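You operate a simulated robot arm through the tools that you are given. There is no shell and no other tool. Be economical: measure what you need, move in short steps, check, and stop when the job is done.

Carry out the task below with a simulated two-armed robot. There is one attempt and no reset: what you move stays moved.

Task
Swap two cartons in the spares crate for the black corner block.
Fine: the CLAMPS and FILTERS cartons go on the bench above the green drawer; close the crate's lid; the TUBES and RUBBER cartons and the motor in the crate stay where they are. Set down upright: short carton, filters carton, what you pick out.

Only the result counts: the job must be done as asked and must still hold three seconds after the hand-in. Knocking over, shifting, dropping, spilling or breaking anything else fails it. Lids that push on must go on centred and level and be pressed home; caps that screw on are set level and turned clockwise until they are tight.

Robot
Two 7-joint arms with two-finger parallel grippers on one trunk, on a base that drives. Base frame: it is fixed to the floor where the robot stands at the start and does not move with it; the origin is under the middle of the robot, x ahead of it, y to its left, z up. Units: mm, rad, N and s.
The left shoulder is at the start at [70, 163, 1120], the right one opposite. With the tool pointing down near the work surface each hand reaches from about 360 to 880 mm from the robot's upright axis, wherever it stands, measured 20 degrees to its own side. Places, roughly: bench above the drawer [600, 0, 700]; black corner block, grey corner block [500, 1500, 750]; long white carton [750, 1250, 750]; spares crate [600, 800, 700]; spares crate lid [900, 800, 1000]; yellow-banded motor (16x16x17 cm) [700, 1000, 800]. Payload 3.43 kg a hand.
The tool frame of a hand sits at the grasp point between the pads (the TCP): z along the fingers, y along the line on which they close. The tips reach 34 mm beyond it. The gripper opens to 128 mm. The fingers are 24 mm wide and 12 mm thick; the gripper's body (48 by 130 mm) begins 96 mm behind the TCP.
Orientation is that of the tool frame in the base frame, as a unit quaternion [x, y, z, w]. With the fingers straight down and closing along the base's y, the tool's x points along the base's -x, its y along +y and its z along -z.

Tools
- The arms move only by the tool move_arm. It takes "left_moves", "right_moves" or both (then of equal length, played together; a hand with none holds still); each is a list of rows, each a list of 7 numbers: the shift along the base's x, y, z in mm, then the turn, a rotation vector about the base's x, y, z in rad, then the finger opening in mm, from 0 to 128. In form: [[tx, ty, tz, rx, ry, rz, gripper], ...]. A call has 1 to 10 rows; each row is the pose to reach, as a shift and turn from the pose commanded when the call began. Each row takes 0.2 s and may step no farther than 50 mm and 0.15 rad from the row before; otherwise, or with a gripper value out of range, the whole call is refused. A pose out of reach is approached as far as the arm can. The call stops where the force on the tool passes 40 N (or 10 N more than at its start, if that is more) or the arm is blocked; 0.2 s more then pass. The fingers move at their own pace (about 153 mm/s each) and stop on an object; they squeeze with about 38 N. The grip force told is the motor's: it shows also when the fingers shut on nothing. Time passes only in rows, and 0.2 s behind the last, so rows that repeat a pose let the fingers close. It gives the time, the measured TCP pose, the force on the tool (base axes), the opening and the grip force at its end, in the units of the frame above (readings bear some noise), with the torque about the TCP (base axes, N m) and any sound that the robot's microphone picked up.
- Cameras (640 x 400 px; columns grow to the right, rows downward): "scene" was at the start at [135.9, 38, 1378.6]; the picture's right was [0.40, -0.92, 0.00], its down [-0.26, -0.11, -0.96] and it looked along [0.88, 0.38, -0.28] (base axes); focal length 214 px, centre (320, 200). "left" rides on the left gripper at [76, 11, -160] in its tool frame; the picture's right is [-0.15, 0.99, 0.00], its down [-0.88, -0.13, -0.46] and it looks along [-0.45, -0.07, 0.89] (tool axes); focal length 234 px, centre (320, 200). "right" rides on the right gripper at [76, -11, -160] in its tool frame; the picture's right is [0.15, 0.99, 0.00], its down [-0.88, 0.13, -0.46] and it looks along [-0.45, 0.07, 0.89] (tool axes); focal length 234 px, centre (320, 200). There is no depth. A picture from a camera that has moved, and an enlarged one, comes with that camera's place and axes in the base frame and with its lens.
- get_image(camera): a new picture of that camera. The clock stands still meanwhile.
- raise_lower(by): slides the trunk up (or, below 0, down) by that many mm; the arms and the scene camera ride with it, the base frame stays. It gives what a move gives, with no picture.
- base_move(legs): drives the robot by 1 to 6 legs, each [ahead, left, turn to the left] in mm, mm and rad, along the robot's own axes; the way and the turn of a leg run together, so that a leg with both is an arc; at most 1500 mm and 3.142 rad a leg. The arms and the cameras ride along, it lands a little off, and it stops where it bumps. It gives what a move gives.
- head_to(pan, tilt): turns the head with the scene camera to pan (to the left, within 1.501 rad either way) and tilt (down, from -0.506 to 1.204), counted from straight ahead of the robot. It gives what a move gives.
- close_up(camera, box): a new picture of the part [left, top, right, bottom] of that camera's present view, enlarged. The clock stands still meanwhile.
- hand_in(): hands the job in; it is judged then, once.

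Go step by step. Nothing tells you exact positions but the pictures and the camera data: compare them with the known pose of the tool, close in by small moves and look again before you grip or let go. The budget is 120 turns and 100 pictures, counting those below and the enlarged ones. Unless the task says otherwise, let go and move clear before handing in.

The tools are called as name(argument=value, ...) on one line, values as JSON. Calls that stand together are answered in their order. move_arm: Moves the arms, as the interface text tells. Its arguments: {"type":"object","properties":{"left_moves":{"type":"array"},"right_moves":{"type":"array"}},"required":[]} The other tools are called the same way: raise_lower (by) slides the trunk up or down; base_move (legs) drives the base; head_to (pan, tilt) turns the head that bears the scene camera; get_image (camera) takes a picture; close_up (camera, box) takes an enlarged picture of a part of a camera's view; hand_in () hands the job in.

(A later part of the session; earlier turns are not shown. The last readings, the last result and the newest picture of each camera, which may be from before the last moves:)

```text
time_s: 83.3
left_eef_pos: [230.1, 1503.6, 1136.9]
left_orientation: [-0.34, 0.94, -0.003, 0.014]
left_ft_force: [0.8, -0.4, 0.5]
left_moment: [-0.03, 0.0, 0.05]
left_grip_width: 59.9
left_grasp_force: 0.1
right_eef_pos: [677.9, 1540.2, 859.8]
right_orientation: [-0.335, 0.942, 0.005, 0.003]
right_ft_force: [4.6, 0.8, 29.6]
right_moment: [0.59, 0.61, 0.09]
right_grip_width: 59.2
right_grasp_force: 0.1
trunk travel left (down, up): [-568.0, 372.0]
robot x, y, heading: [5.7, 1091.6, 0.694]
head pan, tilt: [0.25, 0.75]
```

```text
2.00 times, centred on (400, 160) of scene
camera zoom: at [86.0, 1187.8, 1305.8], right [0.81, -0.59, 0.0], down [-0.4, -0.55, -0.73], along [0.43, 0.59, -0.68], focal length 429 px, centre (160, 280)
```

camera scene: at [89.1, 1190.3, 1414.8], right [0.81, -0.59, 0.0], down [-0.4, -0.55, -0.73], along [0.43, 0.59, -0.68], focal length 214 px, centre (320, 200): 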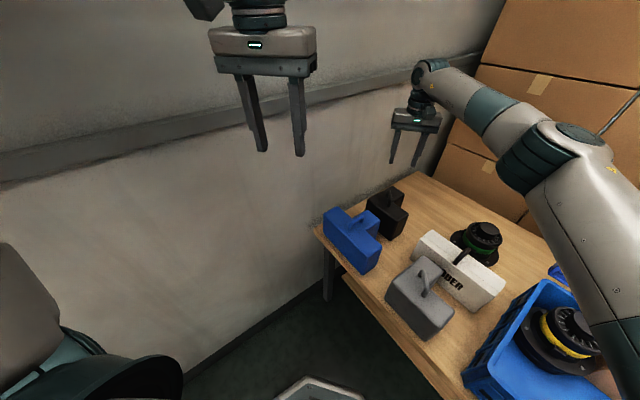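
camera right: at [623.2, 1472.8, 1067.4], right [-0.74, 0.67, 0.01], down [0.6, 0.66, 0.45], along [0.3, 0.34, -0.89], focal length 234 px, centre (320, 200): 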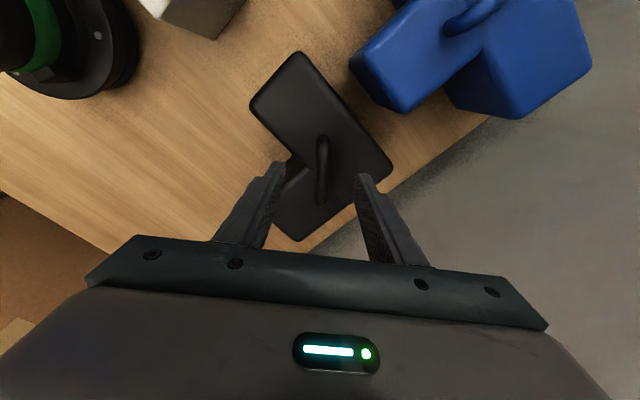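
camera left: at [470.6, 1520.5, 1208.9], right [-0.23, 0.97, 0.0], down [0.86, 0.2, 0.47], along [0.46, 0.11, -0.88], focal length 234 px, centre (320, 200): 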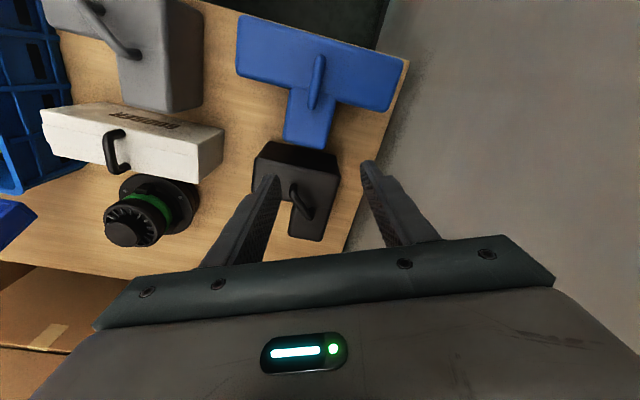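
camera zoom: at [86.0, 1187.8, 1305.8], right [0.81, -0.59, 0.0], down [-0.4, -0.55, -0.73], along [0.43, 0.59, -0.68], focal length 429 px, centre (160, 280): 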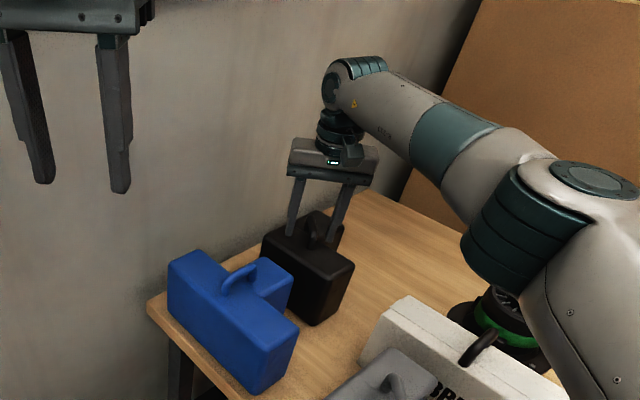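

Fingertips rest on the block's top (z≈826) with the handle centred between them. Back off 4 mm and close.

move_arm(right_moves=[[0, 0, 4, 0, 0, 0, 60], [-3, -3, 4, 0, 0, 0, 30], [-3, -3, 4, 0, 0, 0, 0], [-3, -3, 4, 0, 0, 0, 0], [-3, -3, 4, 0, 0, 0, 0]])

move_arm(right_moves=[[0, 0, 8, 0, 0, 0, 0], [0, 0, 16, 0, 0, 0, 0], [0, 0, 25, 0, 0, 0, 0], [0, 0, 35, 0, 0, 0, 0], [0, 0, 35, 0, 0, 0, 0]])

get_image(camera="scene")

```text
time_s: 84.5
left_eef_pos: [228.9, 1504.6, 1134.8]
left_orientation: [-0.34, 0.94, -0.003, 0.013]
left_ft_force: [-0.1, -1.1, -0.4]
left_moment: [-0.01, 0.01, 0.0]
left_grip_width: 59.9
left_grasp_force: 0.1
right_eef_pos: [672.4, 1536.4, 858.9]
right_orientation: [-0.337, 0.942, 0.003, -0.002]
right_ft_force: [-2.7, -1.1, 21.4]
right_moment: [-0.17, 0.22, 0.76]
right_grip_width: 13.3
right_grasp_force: 38.4
trunk travel left (down, up): [-568.0, 372.0]
robot x, y, heading: [3.8, 1090.3, 0.694]
head pan, tilt: [0.25, 0.75]
```

```text
time_s: 85.7
left_eef_pos: [232.5, 1505.2, 1136.1]
left_orientation: [-0.339, 0.941, -0.004, 0.012]
left_ft_force: [0.3, -1.0, -0.8]
left_moment: [-0.02, 0.0, 0.01]
left_grip_width: 59.9
left_grasp_force: 0.1
right_eef_pos: [676.1, 1537.4, 892.1]
right_orientation: [-0.335, 0.942, 0.002, -0.002]
right_ft_force: [0.3, -0.5, -3.1]
right_moment: [-0.02, 0.02, 0.01]
right_grip_width: 12.9
right_grasp_force: 38.3
trunk travel left (down, up): [-568.0, 372.0]
robot x, y, heading: [3.4, 1092.8, 0.694]
head pan, tilt: [0.25, 0.75]
```

```text
38 pictures are left
camera scene: at [89.3, 1190.4, 1304.7], right [0.81, -0.59, 0.0], down [-0.4, -0.55, -0.73], along [0.43, 0.59, -0.68], focal length 214 px, centre (320, 200)
```

scene: 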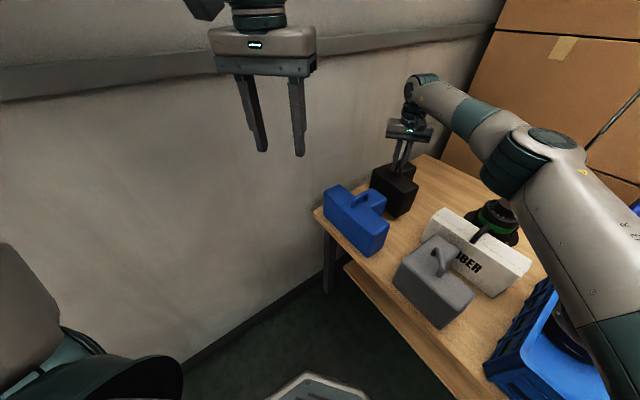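

The black block is held. Raising 200 mm, pulling the hand in, then turning back to face the crate.

raise_lower(by=200)

move_arm(right_moves=[[-30, -26, 0, 0, 0, 0, 0], [-60, -52, 0, 0, 0, 0, 0], [-90, -78, 0, 0, 0, 0, 0], [-120, -102, 0, 0, 0, 0, 0], [-150, -126, 0, 0, 0, 0, 0], [-180, -150, 0, 0, 0, 0, 0], [-200, -165, 0, 0, 0, 0, 0]])

base_move(legs=[[0, 0, -0.694], [0, -210, 0]])

head_to(pan=-0.1, tilt=0.9)

get_image(camera="scene")

```text
time_s: 87.9
left_eef_pos: [232.5, 1505.5, 1335.5]
left_orientation: [-0.339, 0.941, -0.004, 0.012]
left_ft_force: [-0.4, 0.4, -0.1]
left_moment: [0.02, 0.0, 0.0]
left_grip_width: 60.1
left_grasp_force: 0.2
right_eef_pos: [676.1, 1537.0, 1091.6]
right_orientation: [-0.336, 0.942, 0.002, -0.002]
right_ft_force: [-0.4, -0.1, -3.2]
right_moment: [-0.01, -0.02, -0.01]
right_grip_width: 13.1
right_grasp_force: 38.1
trunk travel left (down, up): [-768.0, 172.0]
robot x, y, heading: [2.9, 1086.9, 0.696]
head pan, tilt: [0.25, 0.75]
```

```text
time_s: 89.5
left_eef_pos: [231.6, 1506.3, 1335.9]
left_orientation: [-0.34, 0.94, -0.004, 0.012]
left_ft_force: [0.3, -0.1, -0.7]
left_moment: [0.01, -0.03, -0.01]
left_grip_width: 60.1
left_grasp_force: 0.1
right_eef_pos: [476.4, 1369.2, 1092.4]
right_orientation: [-0.336, 0.942, 0.002, -0.002]
right_ft_force: [0.1, 0.8, -2.5]
right_moment: [-0.02, -0.02, 0.0]
right_grip_width: 13.4
right_grasp_force: 37.9
trunk travel left (down, up): [-768.0, 172.0]
robot x, y, heading: [-1.1, 1092.3, 0.693]
head pan, tilt: [0.25, 0.75]
```

```text
time_s: 92.9
left_eef_pos: [445.6, 1056.3, 1335.0]
left_orientation: [-0.003, 1.0, -0.009, 0.009]
left_ft_force: [-0.4, 0.7, -0.1]
left_moment: [0.0, -0.01, -0.03]
left_grip_width: 59.9
left_grasp_force: 0.1
right_eef_pos: [550.3, 796.0, 1092.3]
right_orientation: [0.0, 1.0, 0.003, -0.001]
right_ft_force: [-0.1, 0.5, -3.1]
right_moment: [0.0, 0.0, 0.02]
right_grip_width: 13.1
right_grasp_force: 38.7
trunk travel left (down, up): [-768.0, 172.0]
robot x, y, heading: [6.1, 880.4, 0.006]
head pan, tilt: [0.25, 0.75]
```

```text
time_s: 93.8
left_eef_pos: [446.9, 1053.3, 1335.5]
left_orientation: [-0.003, 1.0, -0.008, 0.01]
left_ft_force: [0.2, 0.1, 0.3]
left_moment: [-0.02, -0.01, 0.0]
left_grip_width: 59.7
left_grasp_force: 0.1
right_eef_pos: [549.3, 794.1, 1092.4]
right_orientation: [0.0, 1.0, 0.003, -0.002]
right_ft_force: [-0.8, -0.5, -3.6]
right_moment: [-0.01, 0.0, 0.01]
right_grip_width: 13.2
right_grasp_force: 37.5
trunk travel left (down, up): [-768.0, 172.0]
robot x, y, heading: [3.2, 879.8, 0.006]
head pan, tilt: [-0.099, 0.901]
```

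```text
37 pictures are left
camera scene: at [129.8, 872.0, 1492.9], right [-0.09, -1.0, 0.0], down [-0.78, 0.07, -0.62], along [0.62, -0.06, -0.78], focal length 214 px, centre (320, 200)
```

scene: 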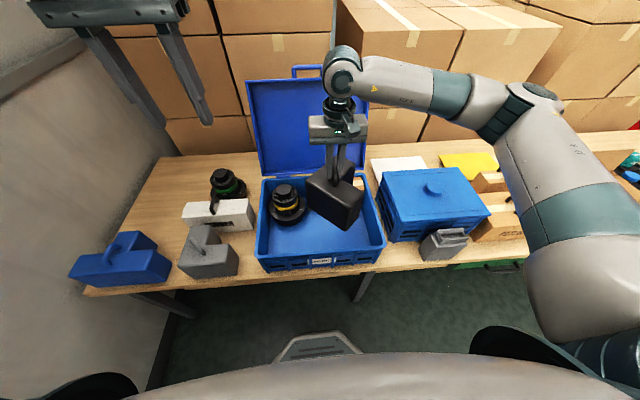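

Now I turn the block back to its aligned orientation (+0.69 rad) above the front-right of the crate and check.

move_arm(right_moves=[[0, -5, 0, 0, 0, 0.14, 0], [0, -10, 0, 0, 0, 0.28, 0], [0, -15, 0, 0, 0, 0.42, 0], [0, -20, 0, 0, 0, 0.56, 0], [0, -22, 0, 0, 0, 0.69, 0]])

raise_lower(by=-110)

close_up(camera="scene", box=[210, 100, 430, 280])

get_image(camera="right")

```text
time_s: 95.0
left_eef_pos: [446.7, 1053.5, 1335.8]
left_orientation: [-0.004, 1.0, -0.008, 0.009]
left_ft_force: [-0.4, 0.9, 0.2]
left_moment: [-0.03, -0.02, -0.02]
left_grip_width: 59.9
left_grasp_force: 0.0
right_eef_pos: [548.1, 774.3, 1091.6]
right_orientation: [-0.339, 0.941, 0.003, -0.002]
right_ft_force: [0.3, 0.1, -2.9]
right_moment: [-0.01, -0.01, 0.02]
right_grip_width: 13.3
right_grasp_force: 37.9
trunk travel left (down, up): [-768.0, 172.0]
robot x, y, heading: [2.6, 876.1, 0.012]
head pan, tilt: [-0.099, 0.901]
```

```text
time_s: 96.4
left_eef_pos: [446.0, 1054.9, 1225.7]
left_orientation: [-0.004, 1.0, -0.008, 0.009]
left_ft_force: [-0.3, 0.5, -0.2]
left_moment: [0.0, -0.02, 0.0]
left_grip_width: 59.9
left_grasp_force: 0.1
right_eef_pos: [548.6, 773.1, 982.0]
right_orientation: [-0.337, 0.941, 0.003, -0.002]
right_ft_force: [0.1, 0.3, -2.6]
right_moment: [-0.04, 0.0, -0.02]
right_grip_width: 13.4
right_grasp_force: 37.8
trunk travel left (down, up): [-658.0, 282.0]
robot x, y, heading: [4.1, 877.0, 0.011]
head pan, tilt: [-0.099, 0.901]
```

```text
2.22 times, centred on (320, 190) of scene
camera zoom: at [129.4, 872.9, 1382.9], right [-0.09, -1.0, 0.0], down [-0.78, 0.07, -0.62], along [0.62, -0.06, -0.78], focal length 477 px, centre (320, 222)
```

zoom: 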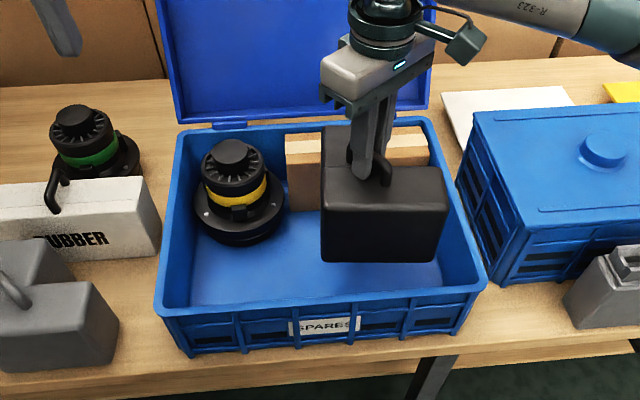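

```text
35 pictures are left
camera right: at [498.8, 716.8, 1141.9], right [-0.74, 0.67, 0.01], down [0.6, 0.66, 0.45], along [0.3, 0.34, -0.89], focal length 234 px, centre (320, 200)
```

right: 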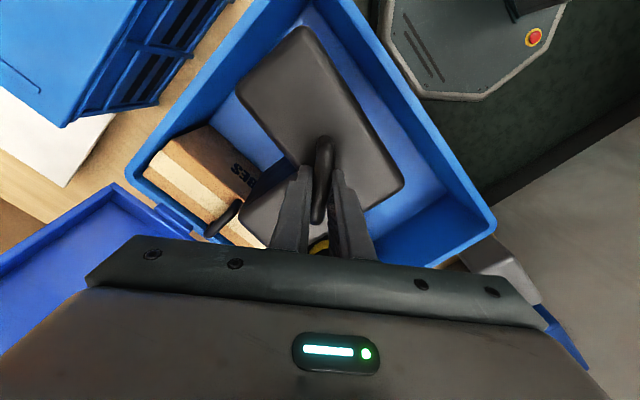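

The block is aligned, with ~30–40 mm clearance each side. Lowering into the crate.

raise_lower(by=-85)

move_arm(right_moves=[[4, 0, -5, 0, 0, 0, 0], [8, 0, -10, 0, 0, 0, 0], [8, 0, -14, 0, 0, 0, 0], [8, 0, -18, 0, 0, 0, 0]])

close_up(camera="scene", box=[210, 70, 430, 250])

get_image(camera="right")

```text
time_s: 97.6
left_eef_pos: [445.8, 1055.1, 1140.6]
left_orientation: [-0.004, 1.0, -0.007, 0.01]
left_ft_force: [-0.8, -0.3, -0.4]
left_moment: [-0.01, -0.01, 0.05]
left_grip_width: 60.0
left_grasp_force: 0.1
right_eef_pos: [548.4, 772.8, 896.7]
right_orientation: [-0.338, 0.941, 0.003, -0.002]
right_ft_force: [0.2, -0.5, -3.2]
right_moment: [0.01, 0.04, 0.04]
right_grip_width: 13.4
right_grasp_force: 37.8
trunk travel left (down, up): [-573.0, 367.0]
robot x, y, heading: [5.2, 880.7, 0.009]
head pan, tilt: [-0.099, 0.901]
```

```text
time_s: 98.6
left_eef_pos: [446.6, 1054.0, 1139.1]
left_orientation: [-0.002, 1.0, -0.008, 0.009]
left_ft_force: [-0.4, 0.0, -0.4]
left_moment: [0.0, -0.03, 0.0]
left_grip_width: 59.9
left_grasp_force: 0.1
right_eef_pos: [557.0, 772.9, 879.9]
right_orientation: [-0.338, 0.941, 0.002, -0.002]
right_ft_force: [0.7, -0.1, -3.3]
right_moment: [0.03, -0.02, -0.03]
right_grip_width: 13.0
right_grasp_force: 37.5
trunk travel left (down, up): [-573.0, 367.0]
robot x, y, heading: [3.2, 878.0, 0.008]
head pan, tilt: [-0.099, 0.901]
```

```text
2.22 times, centred on (320, 160) of scene
camera zoom: at [129.7, 872.9, 1297.8], right [-0.09, -1.0, 0.0], down [-0.78, 0.07, -0.62], along [0.62, -0.06, -0.78], focal length 477 px, centre (320, 289)
```

zoom: 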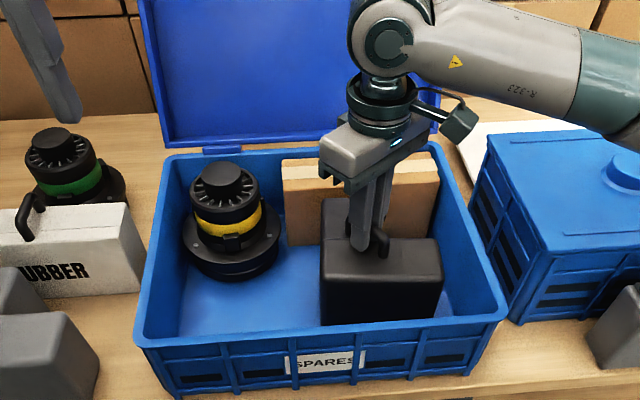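

```text
33 pictures are left
camera right: at [507.0, 716.6, 1038.8], right [-0.74, 0.67, 0.01], down [0.6, 0.66, 0.45], along [0.3, 0.34, -0.89], focal length 234 px, centre (320, 200)
```

right: 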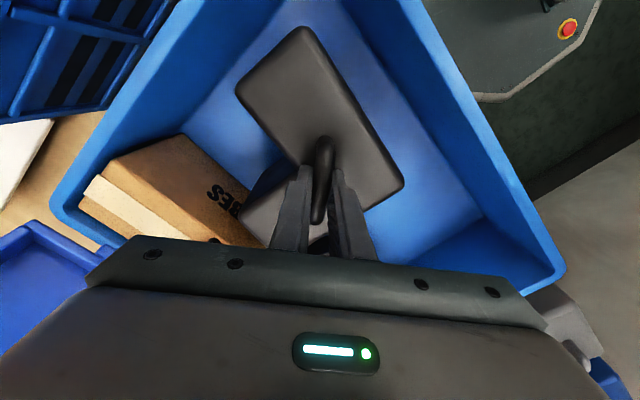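

Clear all around; lowering the last bit until it rests.

move_arm(right_moves=[[0, 0, -4, 0, 0, 0, 0], [0, 0, -7, 0, 0, 0, 0], [0, 0, -10, 0, 0, 0, 0], [0, 0, -13, 0, 0, 0, 0], [0, 0, -16, 0, 0, 0, 0], [0, 0, -18, 0, 0, 0, 0]])

```text
time_s: 100.1
left_eef_pos: [444.8, 1055.0, 1141.0]
left_orientation: [-0.003, 1.0, -0.008, 0.011]
left_ft_force: [0.2, -0.5, 0.2]
left_moment: [-0.01, 0.04, -0.02]
left_grip_width: 59.9
left_grasp_force: 0.1
right_eef_pos: [559.4, 772.0, 866.6]
right_orientation: [-0.337, 0.941, 0.002, 0.002]
right_ft_force: [-4.8, -1.5, 19.4]
right_moment: [-0.41, 0.75, 0.02]
right_grip_width: 13.5
right_grasp_force: 38.7
trunk travel left (down, up): [-573.0, 367.0]
robot x, y, heading: [5.7, 879.2, 0.009]
head pan, tilt: [-0.099, 0.901]
stopped in row 6 (right hand): the force on the tool passed its limit at 42 N (the readings are from after the stop); the commanded pose is now the measured one
```

The block rests on the crate floor. Releasing and rising.

move_arm(right_moves=[[0, 0, 2, 0, 0, 0, 0], [0, 0, 3, 0, 0, 0, 25], [0, 0, 3, 0, 0, 0, 45], [0, 0, 3, 0, 0, 0, 45], [0, 0, 40, 0, 0, 0, 45], [0, 0, 80, 0, 0, 0, 45], [0, 0, 120, 0, 0, 0, 45], [0, 0, 150, 0, 0, 0, 45]])

raise_lower(by=150)

head_to(pan=0.0, tilt=0.6)

get_image(camera="scene")

get_image(camera="right")

```text
time_s: 101.9
left_eef_pos: [445.5, 1054.3, 1140.4]
left_orientation: [-0.003, 1.0, -0.008, 0.009]
left_ft_force: [-0.2, -0.3, 0.1]
left_moment: [0.02, -0.03, 0.0]
left_grip_width: 60.0
left_grasp_force: 0.1
right_eef_pos: [561.0, 772.9, 1012.9]
right_orientation: [-0.337, 0.942, 0.001, 0.001]
right_ft_force: [0.3, -0.5, -0.4]
right_moment: [0.01, -0.01, 0.01]
right_grip_width: 45.3
right_grasp_force: 0.0
trunk travel left (down, up): [-573.0, 367.0]
robot x, y, heading: [3.2, 876.9, 0.009]
head pan, tilt: [-0.099, 0.901]
```

```text
time_s: 103.6
left_eef_pos: [446.0, 1053.6, 1289.9]
left_orientation: [-0.004, 1.0, -0.008, 0.01]
left_ft_force: [0.1, 0.0, 0.2]
left_moment: [0.03, 0.01, 0.0]
left_grip_width: 60.1
left_grasp_force: 0.0
right_eef_pos: [562.7, 771.8, 1162.9]
right_orientation: [-0.337, 0.942, 0.002, 0.001]
right_ft_force: [0.2, 0.5, 0.1]
right_moment: [0.0, 0.02, 0.01]
right_grip_width: 45.4
right_grasp_force: 0.1
trunk travel left (down, up): [-723.0, 217.0]
robot x, y, heading: [2.4, 881.7, 0.014]
head pan, tilt: [-0.099, 0.901]
```

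```text
time_s: 104.4
left_eef_pos: [447.1, 1053.0, 1288.9]
left_orientation: [-0.005, 1.0, -0.008, 0.01]
left_ft_force: [0.3, 0.0, 0.4]
left_moment: [-0.04, 0.01, -0.03]
left_grip_width: 60.1
left_grasp_force: 0.0
right_eef_pos: [561.2, 772.4, 1162.7]
right_orientation: [-0.337, 0.942, 0.003, 0.0]
right_ft_force: [-0.1, -0.7, -0.8]
right_moment: [0.0, -0.01, 0.01]
right_grip_width: 45.0
right_grasp_force: 0.1
trunk travel left (down, up): [-723.0, 217.0]
robot x, y, heading: [6.9, 876.6, 0.014]
head pan, tilt: [0.0, 0.6]
```

```text
32 pictures are left
camera scene: at [142.6, 880.4, 1472.6], right [0.01, -1.0, 0.0], down [-0.57, 0.0, -0.82], along [0.82, 0.01, -0.57], focal length 214 px, centre (320, 200)
```

scene: 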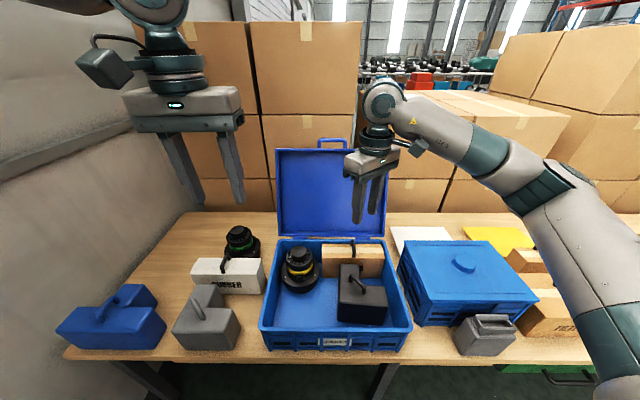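

```text
31 pictures are left
camera right: at [510.2, 715.4, 1322.0], right [-0.74, 0.67, 0.0], down [0.6, 0.66, 0.46], along [0.31, 0.34, -0.89], focal length 234 px, centre (320, 200)
```

right: 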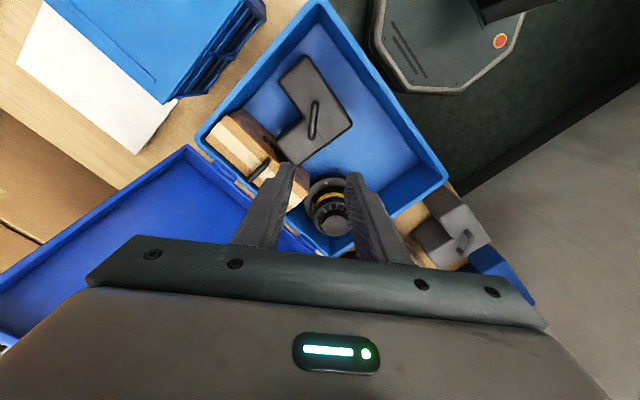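

The block sits well in the crate, and the motor and TUBES are untouched. Now the lid: I examine its geometry from here.

close_up(camera="scene", box=[230, 120, 430, 260])

get_image(camera="left")

```text
2.86 times, centred on (330, 190) of scene
camera zoom: at [142.6, 880.4, 1472.6], right [0.01, -1.0, 0.0], down [-0.57, 0.0, -0.82], along [0.82, 0.01, -0.57], focal length 613 px, centre (291, 229)
```

zoom: 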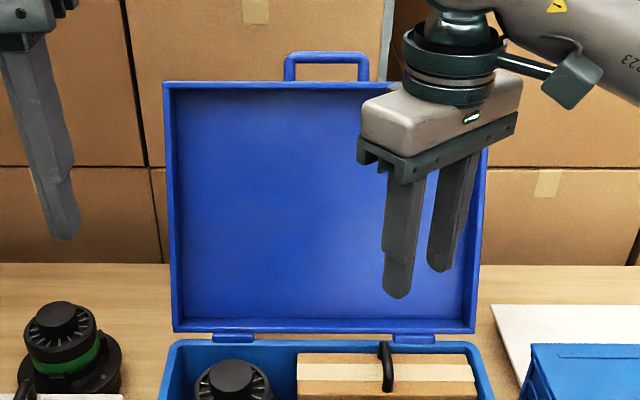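

```text
29 pictures are left
camera left: at [367.1, 1066.5, 1447.8], right [0.14, 0.99, -0.01], down [0.87, -0.12, 0.47], along [0.47, -0.08, -0.88], focal length 234 px, centre (320, 200)
```

left: 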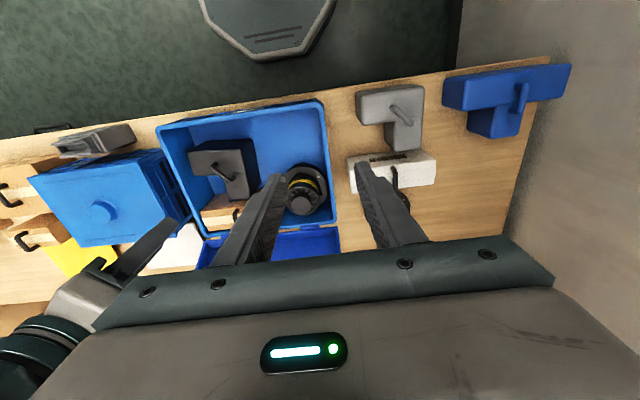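

The lid leans back ~25°: rim from (786, z842) to (936, z1161), y 615…1053. Plan: pinch its left side wall with the left hand, pull it upright, then use the right hand on the lid's handle to swing it shut. Positioning now.

base_move(legs=[[60, 70, -0.01]])

move_arm(left_moves=[[36, -8, -11, 0, 0, 0, 60], [72, -16, -22, 0, 0, 0, 60], [108, -24, -33, 0, 0, 0, 60], [144, -32, -44, 0, 0, 0, 60], [180, -40, -55, 0, 0, 0, 60], [216, -48, -66, 0, 0, 0, 60], [252, -56, -77, 0, 0, 0, 60], [288, -64, -88, 0, 0, 0, 60], [324, -70, -99, 0, 0, 0, 60], [355, -76, -109, 0, 0, 0, 60]], right_moves=[[-5, 0, 5, 0, 0, -0.15, 45], [-10, 0, 10, 0, 0, -0.3, 45], [-15, 0, 15, 0, 0, -0.45, 45], [-20, 0, 20, 0, 0, -0.6, 45], [-25, 0, 25, 0, 0, -0.75, 45], [-30, 0, 30, 0, 0, -0.9, 45], [-35, 0, 35, 0, 0, -1.05, 45], [-40, 0, 40, 0, 0, -1.2, 45], [-45, 0, 45, 0, 0, -1.35, 45], [-50, 0, 50, 0, 0, -1.5, 45]])

get_image(camera="left")

get_image(camera="scene")

```text
time_s: 105.5
left_eef_pos: [505.7, 1117.0, 1290.1]
left_orientation: [0.002, 1.0, -0.007, 0.01]
left_ft_force: [0.6, 0.0, 0.1]
left_moment: [0.01, 0.01, 0.02]
left_grip_width: 60.0
left_grasp_force: 0.1
right_eef_pos: [619.2, 834.9, 1163.5]
right_orientation: [-0.332, 0.943, 0.003, 0.002]
right_ft_force: [0.0, 0.8, 0.1]
right_moment: [0.02, 0.01, 0.0]
right_grip_width: 45.2
right_grasp_force: 0.0
trunk travel left (down, up): [-723.0, 217.0]
robot x, y, heading: [64.3, 947.4, -0.006]
head pan, tilt: [0.0, 0.6]
```

```text
time_s: 107.7
left_eef_pos: [732.5, 1157.5, 1166.5]
left_orientation: [0.003, 1.0, -0.01, 0.012]
left_ft_force: [0.1, 0.1, 0.2]
left_moment: [-0.01, -0.01, -0.02]
left_grip_width: 60.1
left_grasp_force: 0.1
left hand out of reach, approached as far as the arm can: row 4, 5, 6, 7, 8, 9, 10
right_eef_pos: [569.3, 835.1, 1213.0]
right_orientation: [0.401, 0.916, 0.001, 0.002]
right_ft_force: [0.1, 0.1, -0.1]
right_moment: [0.02, 0.01, 0.05]
right_grip_width: 45.1
right_grasp_force: 0.2
trunk travel left (down, up): [-723.0, 217.0]
robot x, y, heading: [64.7, 946.2, -0.003]
head pan, tilt: [0.0, 0.6]
```

```text
28 pictures are left
camera left: at [653.1, 1172.1, 1323.7], right [0.15, 0.99, -0.02], down [0.87, -0.13, 0.48], along [0.47, -0.09, -0.88], focal length 234 px, centre (320, 200)
```

left: 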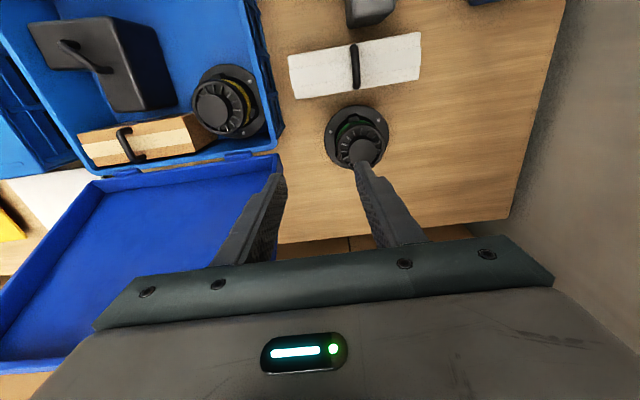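

```text
27 pictures are left
camera scene: at [201.3, 948.3, 1472.7], right [0.0, -1.0, 0.0], down [-0.56, 0.0, -0.83], along [0.83, 0.0, -0.56], focal length 214 px, centre (320, 200)
```

scene: 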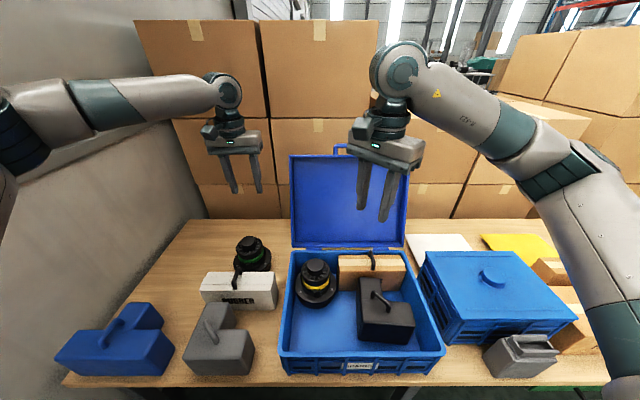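

The left arm can't reach inward there, so I'll do it with the right hand on the lid's top handle (bar ≈ (978, 829, 1183)), using a forward-pitched tool. First retract the left arm and finish the right hand's yaw.

move_arm(left_moves=[[-45, 0, 20, 0, 0, 0, 60], [-90, 0, 40, 0, 0, 0, 60], [-135, 0, 60, 0, 0, 0, 60], [-180, 0, 80, 0, 0, 0, 60], [-225, 0, 100, 0, 0, 0, 60], [-225, 0, 100, 0, 0, 0, 60]], right_moves=[[10, 0, 10, 0, 0, -0.15, 60], [20, 0, 20, 0, 0, -0.3, 60], [30, 0, 30, 0, 0, -0.45, 60], [40, 0, 40, 0, 0, -0.6, 60], [50, 0, 50, 0, 0, -0.74, 60], [60, 0, 60, 0, 0, -0.74, 60]])

move_arm(right_moves=[[25, -1, 5, 0, -0.12, 0, 60], [50, -2, 10, 0, -0.24, 0, 60], [75, -3, 15, 0, -0.36, 0, 60], [100, -4, 20, 0, -0.48, 0, 60], [125, -6, 20, 0, -0.6, 0, 60], [165, -6, 20, 0, -0.6, 0, 60], [205, -6, 20, 0, -0.6, 0, 60]])

get_image(camera="right")

get_image(camera="scene")

```text
time_s: 109.1
left_eef_pos: [508.5, 1159.1, 1276.2]
left_orientation: [0.004, 1.0, -0.008, 0.009]
left_ft_force: [-0.4, 0.0, -1.3]
left_moment: [-0.02, 0.02, 0.0]
left_grip_width: 60.0
left_grasp_force: 0.0
right_eef_pos: [631.4, 836.8, 1270.8]
right_orientation: [0.705, 0.709, -0.001, 0.002]
right_ft_force: [-0.3, 0.1, -0.4]
right_moment: [0.0, 0.0, 0.04]
right_grip_width: 60.1
right_grasp_force: 0.1
trunk travel left (down, up): [-723.0, 217.0]
robot x, y, heading: [65.5, 948.5, -0.003]
head pan, tilt: [0.0, 0.6]
```

```text
time_s: 110.7
left_eef_pos: [508.4, 1159.3, 1275.7]
left_orientation: [0.002, 1.0, -0.008, 0.01]
left_ft_force: [-0.1, -0.1, 0.5]
left_moment: [-0.03, -0.01, 0.01]
left_grip_width: 59.8
left_grasp_force: 0.0
right_eef_pos: [835.5, 829.5, 1292.3]
right_orientation: [0.673, 0.677, 0.207, 0.212]
right_ft_force: [-0.7, -0.1, 1.1]
right_moment: [-0.01, 0.01, 0.0]
right_grip_width: 59.9
right_grasp_force: 0.0
trunk travel left (down, up): [-723.0, 217.0]
robot x, y, heading: [63.2, 945.2, -0.005]
head pan, tilt: [0.0, 0.6]
```

```text
26 pictures are left
camera right: at [734.8, 907.8, 1416.6], right [0.81, 0.15, 0.56], down [-0.15, -0.88, 0.46], along [0.56, -0.45, -0.69], focal length 234 px, centre (320, 200)
```

right: 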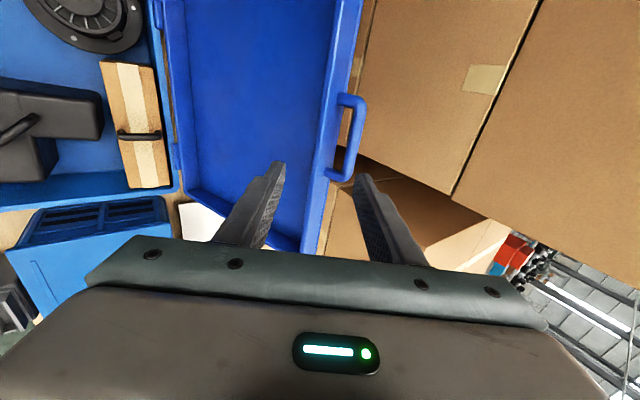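

```text
25 pictures are left
camera scene: at [203.1, 949.4, 1472.5], right [0.0, -1.0, 0.0], down [-0.57, 0.0, -0.82], along [0.82, 0.0, -0.57], focal length 214 px, centre (320, 200)
```

scene: 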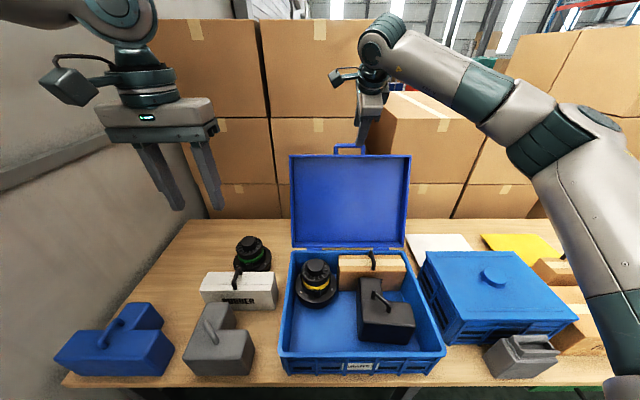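

Reachable. The handle bar is ≈ (955, 845, 1191). I move to a pre-grasp 60 mm short of it and check.

move_arm(right_moves=[[40, 8, -21, 0, 0, 0, 60], [80, 15, -42, 0, 0, 0, 60]])

get_image(camera="right")

close_up(camera="scene", box=[280, 60, 440, 180])

```text
time_s: 111.3
left_eef_pos: [510.2, 1162.2, 1275.1]
left_orientation: [0.003, 1.0, -0.009, 0.009]
left_ft_force: [-0.7, 0.7, 0.0]
left_moment: [-0.04, 0.07, -0.01]
left_grip_width: 59.9
left_grasp_force: 0.0
right_eef_pos: [917.3, 844.0, 1249.0]
right_orientation: [0.673, 0.677, 0.206, 0.213]
right_ft_force: [0.3, -0.1, 0.4]
right_moment: [0.02, 0.05, -0.01]
right_grip_width: 60.2
right_grasp_force: 0.0
trunk travel left (down, up): [-723.0, 217.0]
robot x, y, heading: [63.9, 943.4, -0.001]
head pan, tilt: [0.0, 0.6]
```

```text
24 pictures are left
camera right: at [818.0, 922.2, 1372.8], right [0.81, 0.15, 0.56], down [-0.15, -0.88, 0.46], along [0.56, -0.46, -0.69], focal length 234 px, centre (320, 200)
```

right: 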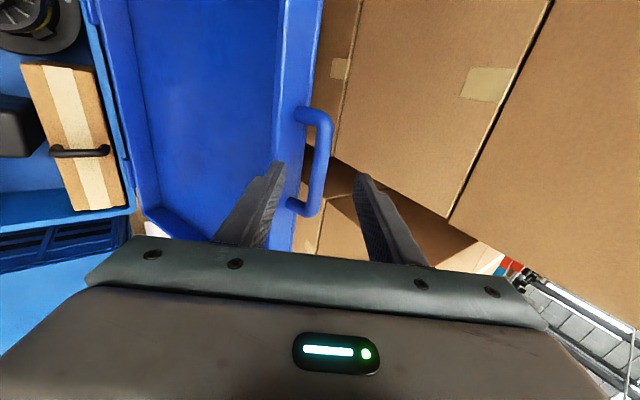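

```text
3.33 times, centred on (360, 120) of scene
camera zoom: at [204.2, 950.0, 1472.4], right [0.0, -1.0, 0.0], down [-0.57, 0.0, -0.82], along [0.82, 0.0, -0.57], focal length 715 px, centre (187, 467)
```

zoom: 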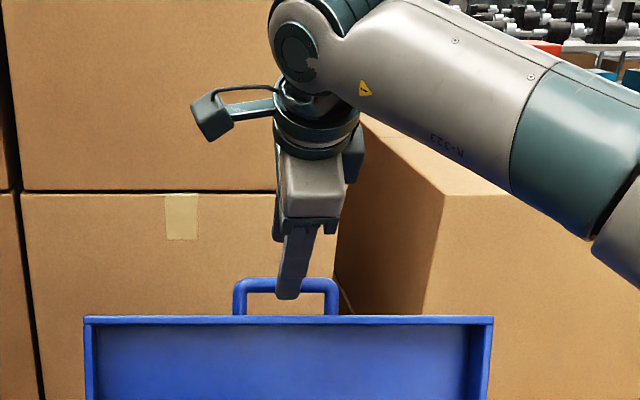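

The fingers are aligned with the bar (≈87 mm ahead along the tool). Advancing 76 mm along the tool axis, then closing.

move_arm(right_moves=[[14, 0, -20, 0, 0, 0, 60], [28, 0, -41, 0, 0, 0, 60], [36, 0, -53, 0, 0, 0, 60], [43, 0, -63, 0, 0, 0, 60], [43, 0, -63, 0, 0, 0, 60]])

close_up(camera="right", box=[200, 80, 440, 260])

```text
time_s: 112.0
left_eef_pos: [505.4, 1157.6, 1276.6]
left_orientation: [0.003, 1.0, -0.008, 0.01]
left_ft_force: [0.9, 1.0, -0.6]
left_moment: [-0.02, 0.08, -0.03]
left_grip_width: 60.2
left_grasp_force: 0.0
right_eef_pos: [942.4, 844.9, 1221.6]
right_orientation: [0.67, 0.676, 0.216, 0.216]
right_ft_force: [-12.6, -0.3, 27.8]
right_moment: [0.05, 0.93, 0.06]
right_grip_width: 57.8
right_grasp_force: 0.0
trunk travel left (down, up): [-723.0, 217.0]
robot x, y, heading: [64.1, 944.6, -0.0]
head pan, tilt: [0.0, 0.6]
stopped in row 3 (right hand): the force on the tool passed its limit at 42 N (the readings are from after the stop); the commanded pose is now the measured one
```

```text
2.22 times, centred on (320, 170) of right
camera zoom: at [839.3, 920.4, 1344.4], right [0.8, 0.15, 0.58], down [-0.15, -0.88, 0.45], along [0.57, -0.45, -0.68], focal length 520 px, centre (320, 267)
```

zoom: 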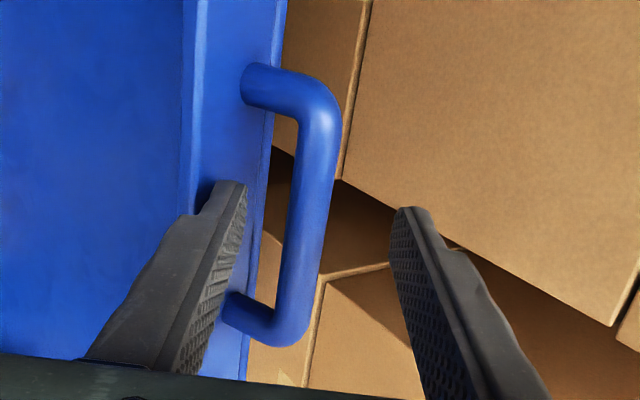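

The front finger met the lid's top wall because the opening was too wide. I back off, narrow to 34 mm and advance again.

move_arm(right_moves=[[-10, 0, 15, 0, 0, 0, 34], [-10, 0, 15, 0, 0, 0, 34], [-2, 0, 3, 0, 0, 0, 34], [5, 0, -8, 0, 0, 0, 34], [11, 0, -16, 0, 0, 0, 34], [15, 0, -22, 0, 0, 0, 34], [19, 0, -28, 0, 0, 0, 34]])

close_up(camera="right", box=[200, 80, 440, 260])

```text
time_s: 113.6
left_eef_pos: [504.8, 1159.1, 1277.4]
left_orientation: [0.004, 1.0, -0.007, 0.01]
left_ft_force: [0.9, -0.1, 0.7]
left_moment: [0.02, 0.05, -0.02]
left_grip_width: 60.1
left_grasp_force: 0.1
right_eef_pos: [958.3, 845.6, 1203.7]
right_orientation: [0.67, 0.674, 0.221, 0.218]
right_ft_force: [-17.0, -0.8, 24.4]
right_moment: [-0.03, 0.69, -0.1]
right_grip_width: 34.5
right_grasp_force: 0.0
trunk travel left (down, up): [-723.0, 217.0]
robot x, y, heading: [62.4, 949.3, -0.006]
head pan, tilt: [0.0, 0.6]
stopped in row 7 (right hand): the force on the tool passed its limit at 44 N (the readings are from after the stop); the commanded pose is now the measured one
```

```text
2.22 times, centred on (320, 170) of right
camera zoom: at [854.9, 920.2, 1326.1], right [0.8, 0.15, 0.58], down [-0.16, -0.88, 0.44], along [0.58, -0.45, -0.68], focal length 520 px, centre (320, 267)
```

zoom: 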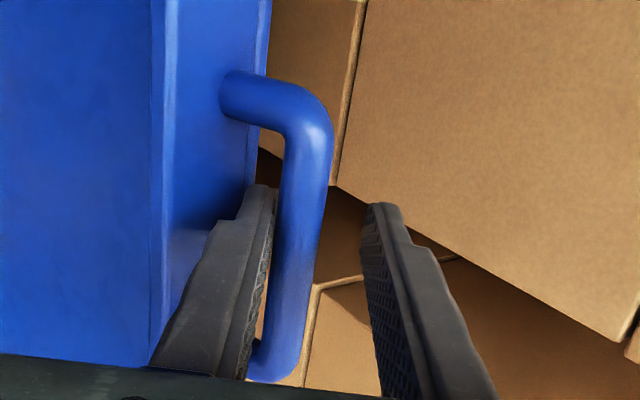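

The front finger is inside the handle loop with the bar between the fingers. Closing.

move_arm(right_moves=[[-2, 0, 3, 0, 0, 0, 34], [-2, 0, 3, 0, 0, 0, 15], [-2, 0, 3, 0, 0, 0, 0], [-2, 0, 3, 0, 0, 0, 0]])

close_up(camera="right", box=[200, 80, 440, 260])

```text
time_s: 114.3
left_eef_pos: [503.0, 1158.2, 1278.3]
left_orientation: [0.004, 1.0, -0.008, 0.011]
left_ft_force: [1.1, -0.5, -0.2]
left_moment: [0.0, 0.01, 0.04]
left_grip_width: 59.9
left_grasp_force: 0.0
right_eef_pos: [952.3, 845.3, 1197.6]
right_orientation: [0.673, 0.675, 0.213, 0.212]
right_ft_force: [-20.1, 0.0, 3.9]
right_moment: [0.13, 0.01, -1.32]
right_grip_width: 15.6
right_grasp_force: 38.1
trunk travel left (down, up): [-723.0, 217.0]
robot x, y, heading: [58.7, 948.1, -0.006]
head pan, tilt: [0.0, 0.6]
stopped in row 3 (right hand): the force on the tool passed its limit at 51 N (the readings are from after the stop); the commanded pose is now the measured one
```

```text
2.22 times, centred on (320, 170) of right
camera zoom: at [850.6, 920.7, 1322.6], right [0.81, 0.15, 0.57], down [-0.15, -0.88, 0.45], along [0.57, -0.45, -0.69], focal length 520 px, centre (320, 267)
```

zoom: 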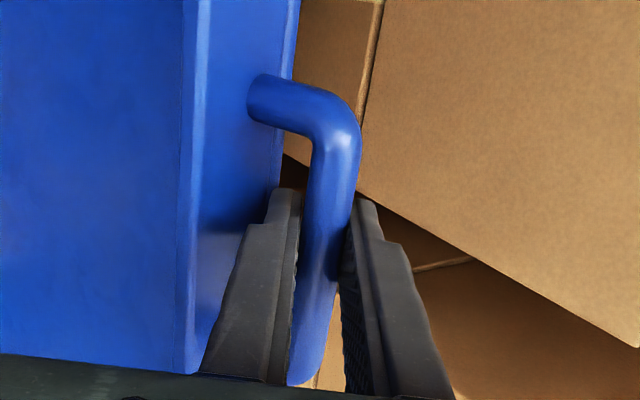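

The bar is gripped. I pull the lid along its arc (hinge ≈ (795, 822), radius 400), starting with half the way to upright to check forces.

move_arm(right_moves=[[-15, 0, 7, 0, 0.03, 0, 0], [-31, 0, 13, 0, 0.06, 0, 0], [-46, 0, 18, 0, 0.09, 0, 0], [-62, 0, 23, 0, 0.12, 0, 0], [-78, 0, 27, 0, 0.15, 0, 0]])

get_image(camera="scene")

```text
time_s: 114.9
left_eef_pos: [511.3, 1159.5, 1275.1]
left_orientation: [0.001, 1.0, -0.007, 0.008]
left_ft_force: [-0.9, 0.2, -0.5]
left_moment: [0.0, -0.01, -0.01]
left_grip_width: 60.2
left_grasp_force: 0.1
right_eef_pos: [937.1, 844.8, 1203.6]
right_orientation: [0.679, 0.677, 0.202, 0.2]
right_ft_force: [14.6, 3.2, -26.8]
right_moment: [1.93, -8.95, -1.42]
right_grip_width: 15.2
right_grasp_force: 44.7
trunk travel left (down, up): [-723.0, 217.0]
robot x, y, heading: [66.9, 948.2, -0.003]
head pan, tilt: [0.0, 0.6]
stopped in row 3 (right hand): the force on the tool passed its limit at 45 N (the readings are from after the stop); the commanded pose is now the measured one
```

```text
19 pictures are left
camera scene: at [206.2, 947.9, 1471.8], right [0.0, -1.0, 0.0], down [-0.57, 0.0, -0.82], along [0.82, 0.0, -0.57], focal length 214 px, centre (320, 200)
```

scene: 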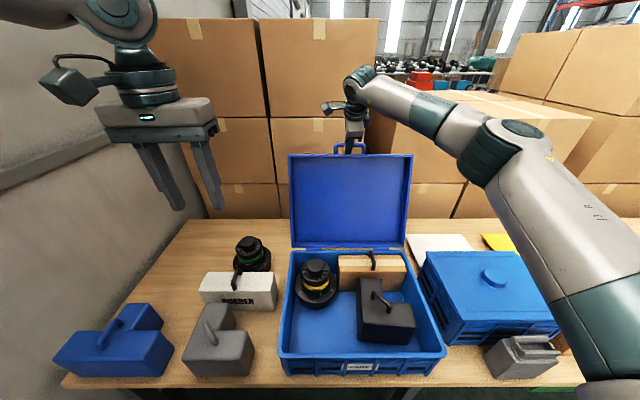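

The grip wedges between bar and lid wall, so I loosen to a loose hook (26 mm), back off 8 mm, and pull with the rear finger along the arc.

move_arm(right_moves=[[-1, 0, 2, 0, 0, 0, 26], [-4, 0, 7, 0, 0, 0, 26], [-20, 0, 12, 0, 0, 0, 26], [-37, 0, 17, 0, 0, 0, 26], [-54, 0, 21, 0, 0, 0, 26], [-71, 0, 25, 0, 0, 0, 26], [-88, 0, 29, 0, 0, 0, 26], [-105, 0, 31, 0, 0, 0, 26], [-122, 0, 33, 0, 0, 0, 26], [-140, 0, 34, 0, 0, 0, 26]])

get_image(camera="scene")

get_image(camera="right")

```text
time_s: 115.6
left_eef_pos: [513.1, 1159.2, 1274.7]
left_orientation: [0.003, 1.0, -0.008, 0.007]
left_ft_force: [0.3, 0.8, 0.3]
left_moment: [0.01, -0.03, 0.01]
left_grip_width: 60.0
left_grasp_force: 0.0
right_eef_pos: [936.6, 844.0, 1211.0]
right_orientation: [0.677, 0.677, 0.205, 0.202]
right_ft_force: [15.2, 3.2, -24.7]
right_moment: [1.74, -9.09, -0.23]
right_grip_width: 26.3
right_grasp_force: 0.4
trunk travel left (down, up): [-723.0, 217.0]
robot x, y, heading: [63.6, 945.3, 0.001]
head pan, tilt: [0.0, 0.6]
stopped in row 3 (right hand): the force on the tool passed its limit at 45 N (the readings are from after the stop); the commanded pose is now the measured one
```

```text
18 pictures are left
camera scene: at [207.4, 948.0, 1472.1], right [0.0, -1.0, 0.0], down [-0.57, 0.0, -0.82], along [0.82, 0.0, -0.57], focal length 214 px, centre (320, 200)
```

scene: 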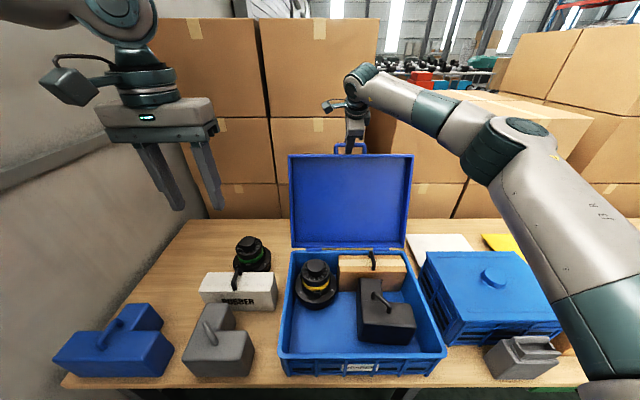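

```text
17 pictures are left
camera right: at [839.1, 920.2, 1338.1], right [0.83, 0.15, 0.55], down [-0.14, -0.88, 0.45], along [0.55, -0.45, -0.71], focal length 234 px, centre (320, 200)
```

right: 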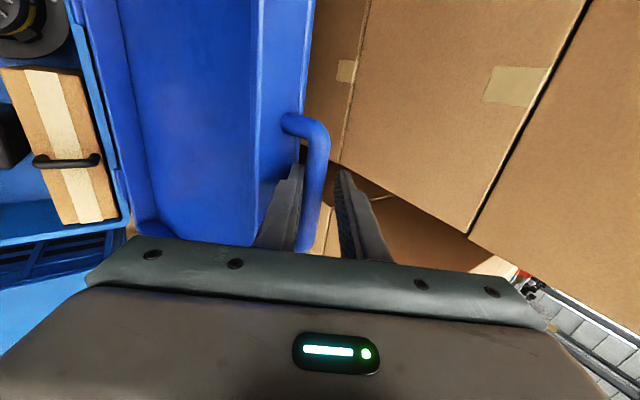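

The load persists with loose fingers: the front finger is jammed in the loop. I relieve it by turning the tool with the measured moment (−y) and narrowing slightly before retracting a little.

move_arm(right_moves=[[0, 0, 0, 0, -0.04, 0, 22], [0, 0, 0, 0, -0.08, 0, 22], [0, 0, 0, 0, -0.08, 0, 22]])

close_up(camera="right", box=[200, 80, 440, 260])

```text
time_s: 116.4
left_eef_pos: [509.4, 1160.4, 1275.2]
left_orientation: [0.003, 1.0, -0.008, 0.01]
left_ft_force: [1.5, 0.1, 0.4]
left_moment: [-0.01, 0.0, -0.01]
left_grip_width: 60.1
left_grasp_force: 0.1
right_eef_pos: [931.7, 844.4, 1216.5]
right_orientation: [0.668, 0.668, 0.233, 0.229]
right_ft_force: [1.9, -0.2, 2.5]
right_moment: [-0.01, -0.1, -0.04]
right_grip_width: 23.5
right_grasp_force: 1.4
trunk travel left (down, up): [-723.0, 217.0]
robot x, y, heading: [62.6, 949.9, -0.01]
head pan, tilt: [0.0, 0.6]
```

```text
2.22 times, centred on (320, 170) of right
camera zoom: at [823.9, 919.6, 1336.6], right [0.78, 0.15, 0.61], down [-0.18, -0.88, 0.44], along [0.6, -0.45, -0.66], focal length 520 px, centre (320, 267)
```

zoom: 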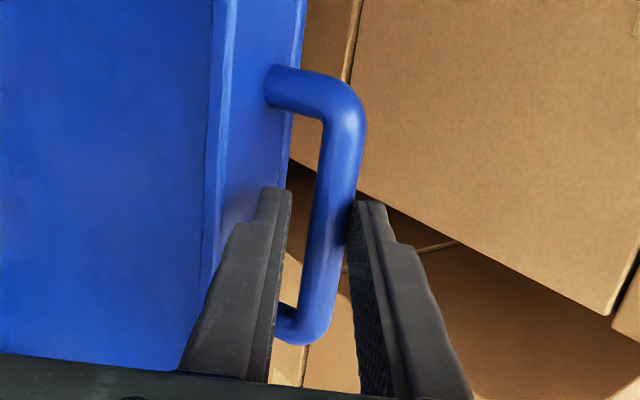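

The jam is released (force ≈ 0) with the bar hooked by the rear finger. I now pull along the arc while turning the tool together with the lid.

move_arm(right_moves=[[-21, 0, 7, 0, -0.052, 0, 23], [-42, 0, 12, 0, -0.105, 0, 23], [-63, 0, 17, 0, -0.157, 0, 23], [-85, 0, 20, 0, -0.21, 0, 23], [-107, 0, 22, 0, -0.262, 0, 23], [-129, 0, 23, 0, -0.314, 0, 23]])

get_image(camera="scene")

```text
time_s: 117.8
left_eef_pos: [506.0, 1159.4, 1277.8]
left_orientation: [0.003, 1.0, -0.008, 0.011]
left_ft_force: [-1.2, -0.2, -0.6]
left_moment: [0.03, -0.03, -0.01]
left_grip_width: 59.9
left_grasp_force: 0.0
right_eef_pos: [798.5, 846.1, 1240.3]
right_orientation: [0.623, 0.625, 0.334, 0.331]
right_ft_force: [1.8, -1.2, 12.3]
right_moment: [0.18, -0.25, 0.03]
right_grip_width: 28.4
right_grasp_force: 5.4
trunk travel left (down, up): [-723.0, 217.0]
robot x, y, heading: [65.6, 951.3, 0.001]
head pan, tilt: [0.0, 0.6]
```

```text
15 pictures are left
camera scene: at [199.9, 948.1, 1473.0], right [0.0, -1.0, 0.0], down [-0.56, 0.0, -0.83], along [0.83, 0.0, -0.56], focal length 214 px, centre (320, 200)
```

scene: 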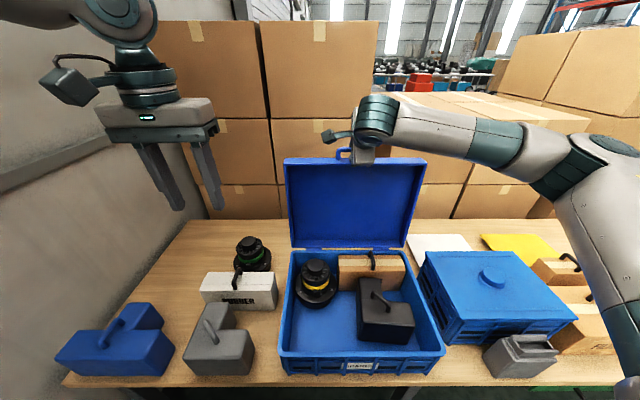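

The lid is nearly upright. Continuing past vertical, slightly higher since the bar pushed up on the fingers.

move_arm(right_moves=[[-22, 0, 5, 0, -0.052, 0, 26], [-44, 0, 4, 0, -0.105, 0, 26], [-66, 0, 2, 0, -0.157, 0, 26], [-88, 0, -2, 0, -0.21, 0, 26], [-109, 0, -7, 0, -0.262, 0, 26], [-130, 0, -12, 0, -0.314, 0, 26], [-151, 0, -19, 0, -0.366, 0, 26], [-172, 0, -27, 0, -0.42, 0, 26], [-192, 0, -36, 0, -0.47, 0, 26]])

get_image(camera="scene")

get_image(camera="right")

```text
time_s: 120.0
left_eef_pos: [507.4, 1157.1, 1276.2]
left_orientation: [0.004, 1.0, -0.008, 0.01]
left_ft_force: [0.0, 0.4, 0.1]
left_moment: [-0.03, 0.06, 0.02]
left_grip_width: 59.9
left_grasp_force: 0.3
right_eef_pos: [639.0, 854.2, 1211.9]
right_orientation: [0.53, 0.519, 0.474, 0.475]
right_ft_force: [-11.4, -11.9, 31.6]
right_moment: [-0.25, -0.35, -0.68]
right_grip_width: 25.2
right_grasp_force: 0.1
right hand out of reach, approached as far as the arm can: row 8, 9
trunk travel left (down, up): [-723.0, 217.0]
robot x, y, heading: [64.9, 948.5, -0.006]
head pan, tilt: [0.0, 0.6]
stopped in row 9 (right hand): the force on the tool passed its limit at 43 N (the readings are from after the stop); the commanded pose is now the measured one
```

```text
14 pictures are left
camera scene: at [200.1, 946.7, 1473.1], right [-0.01, -1.0, 0.0], down [-0.56, 0.0, -0.83], along [0.83, -0.01, -0.56], focal length 214 px, centre (320, 200)
```

scene: 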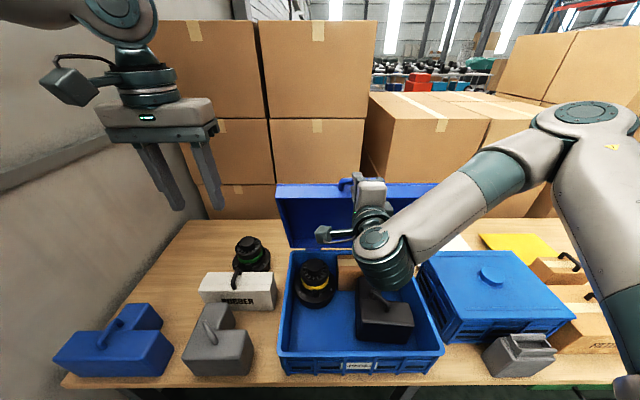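

```text
13 pictures are left
camera right: at [480.7, 931.5, 1216.6], right [0.1, 0.14, 0.99], down [-0.45, -0.88, 0.17], along [0.89, -0.46, -0.03], focal length 234 px, centre (320, 200)
```

right: 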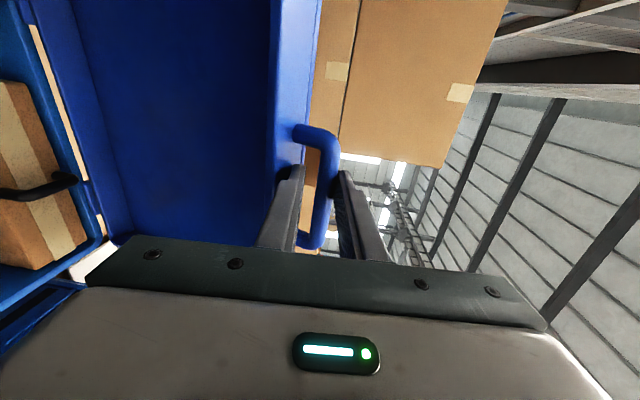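

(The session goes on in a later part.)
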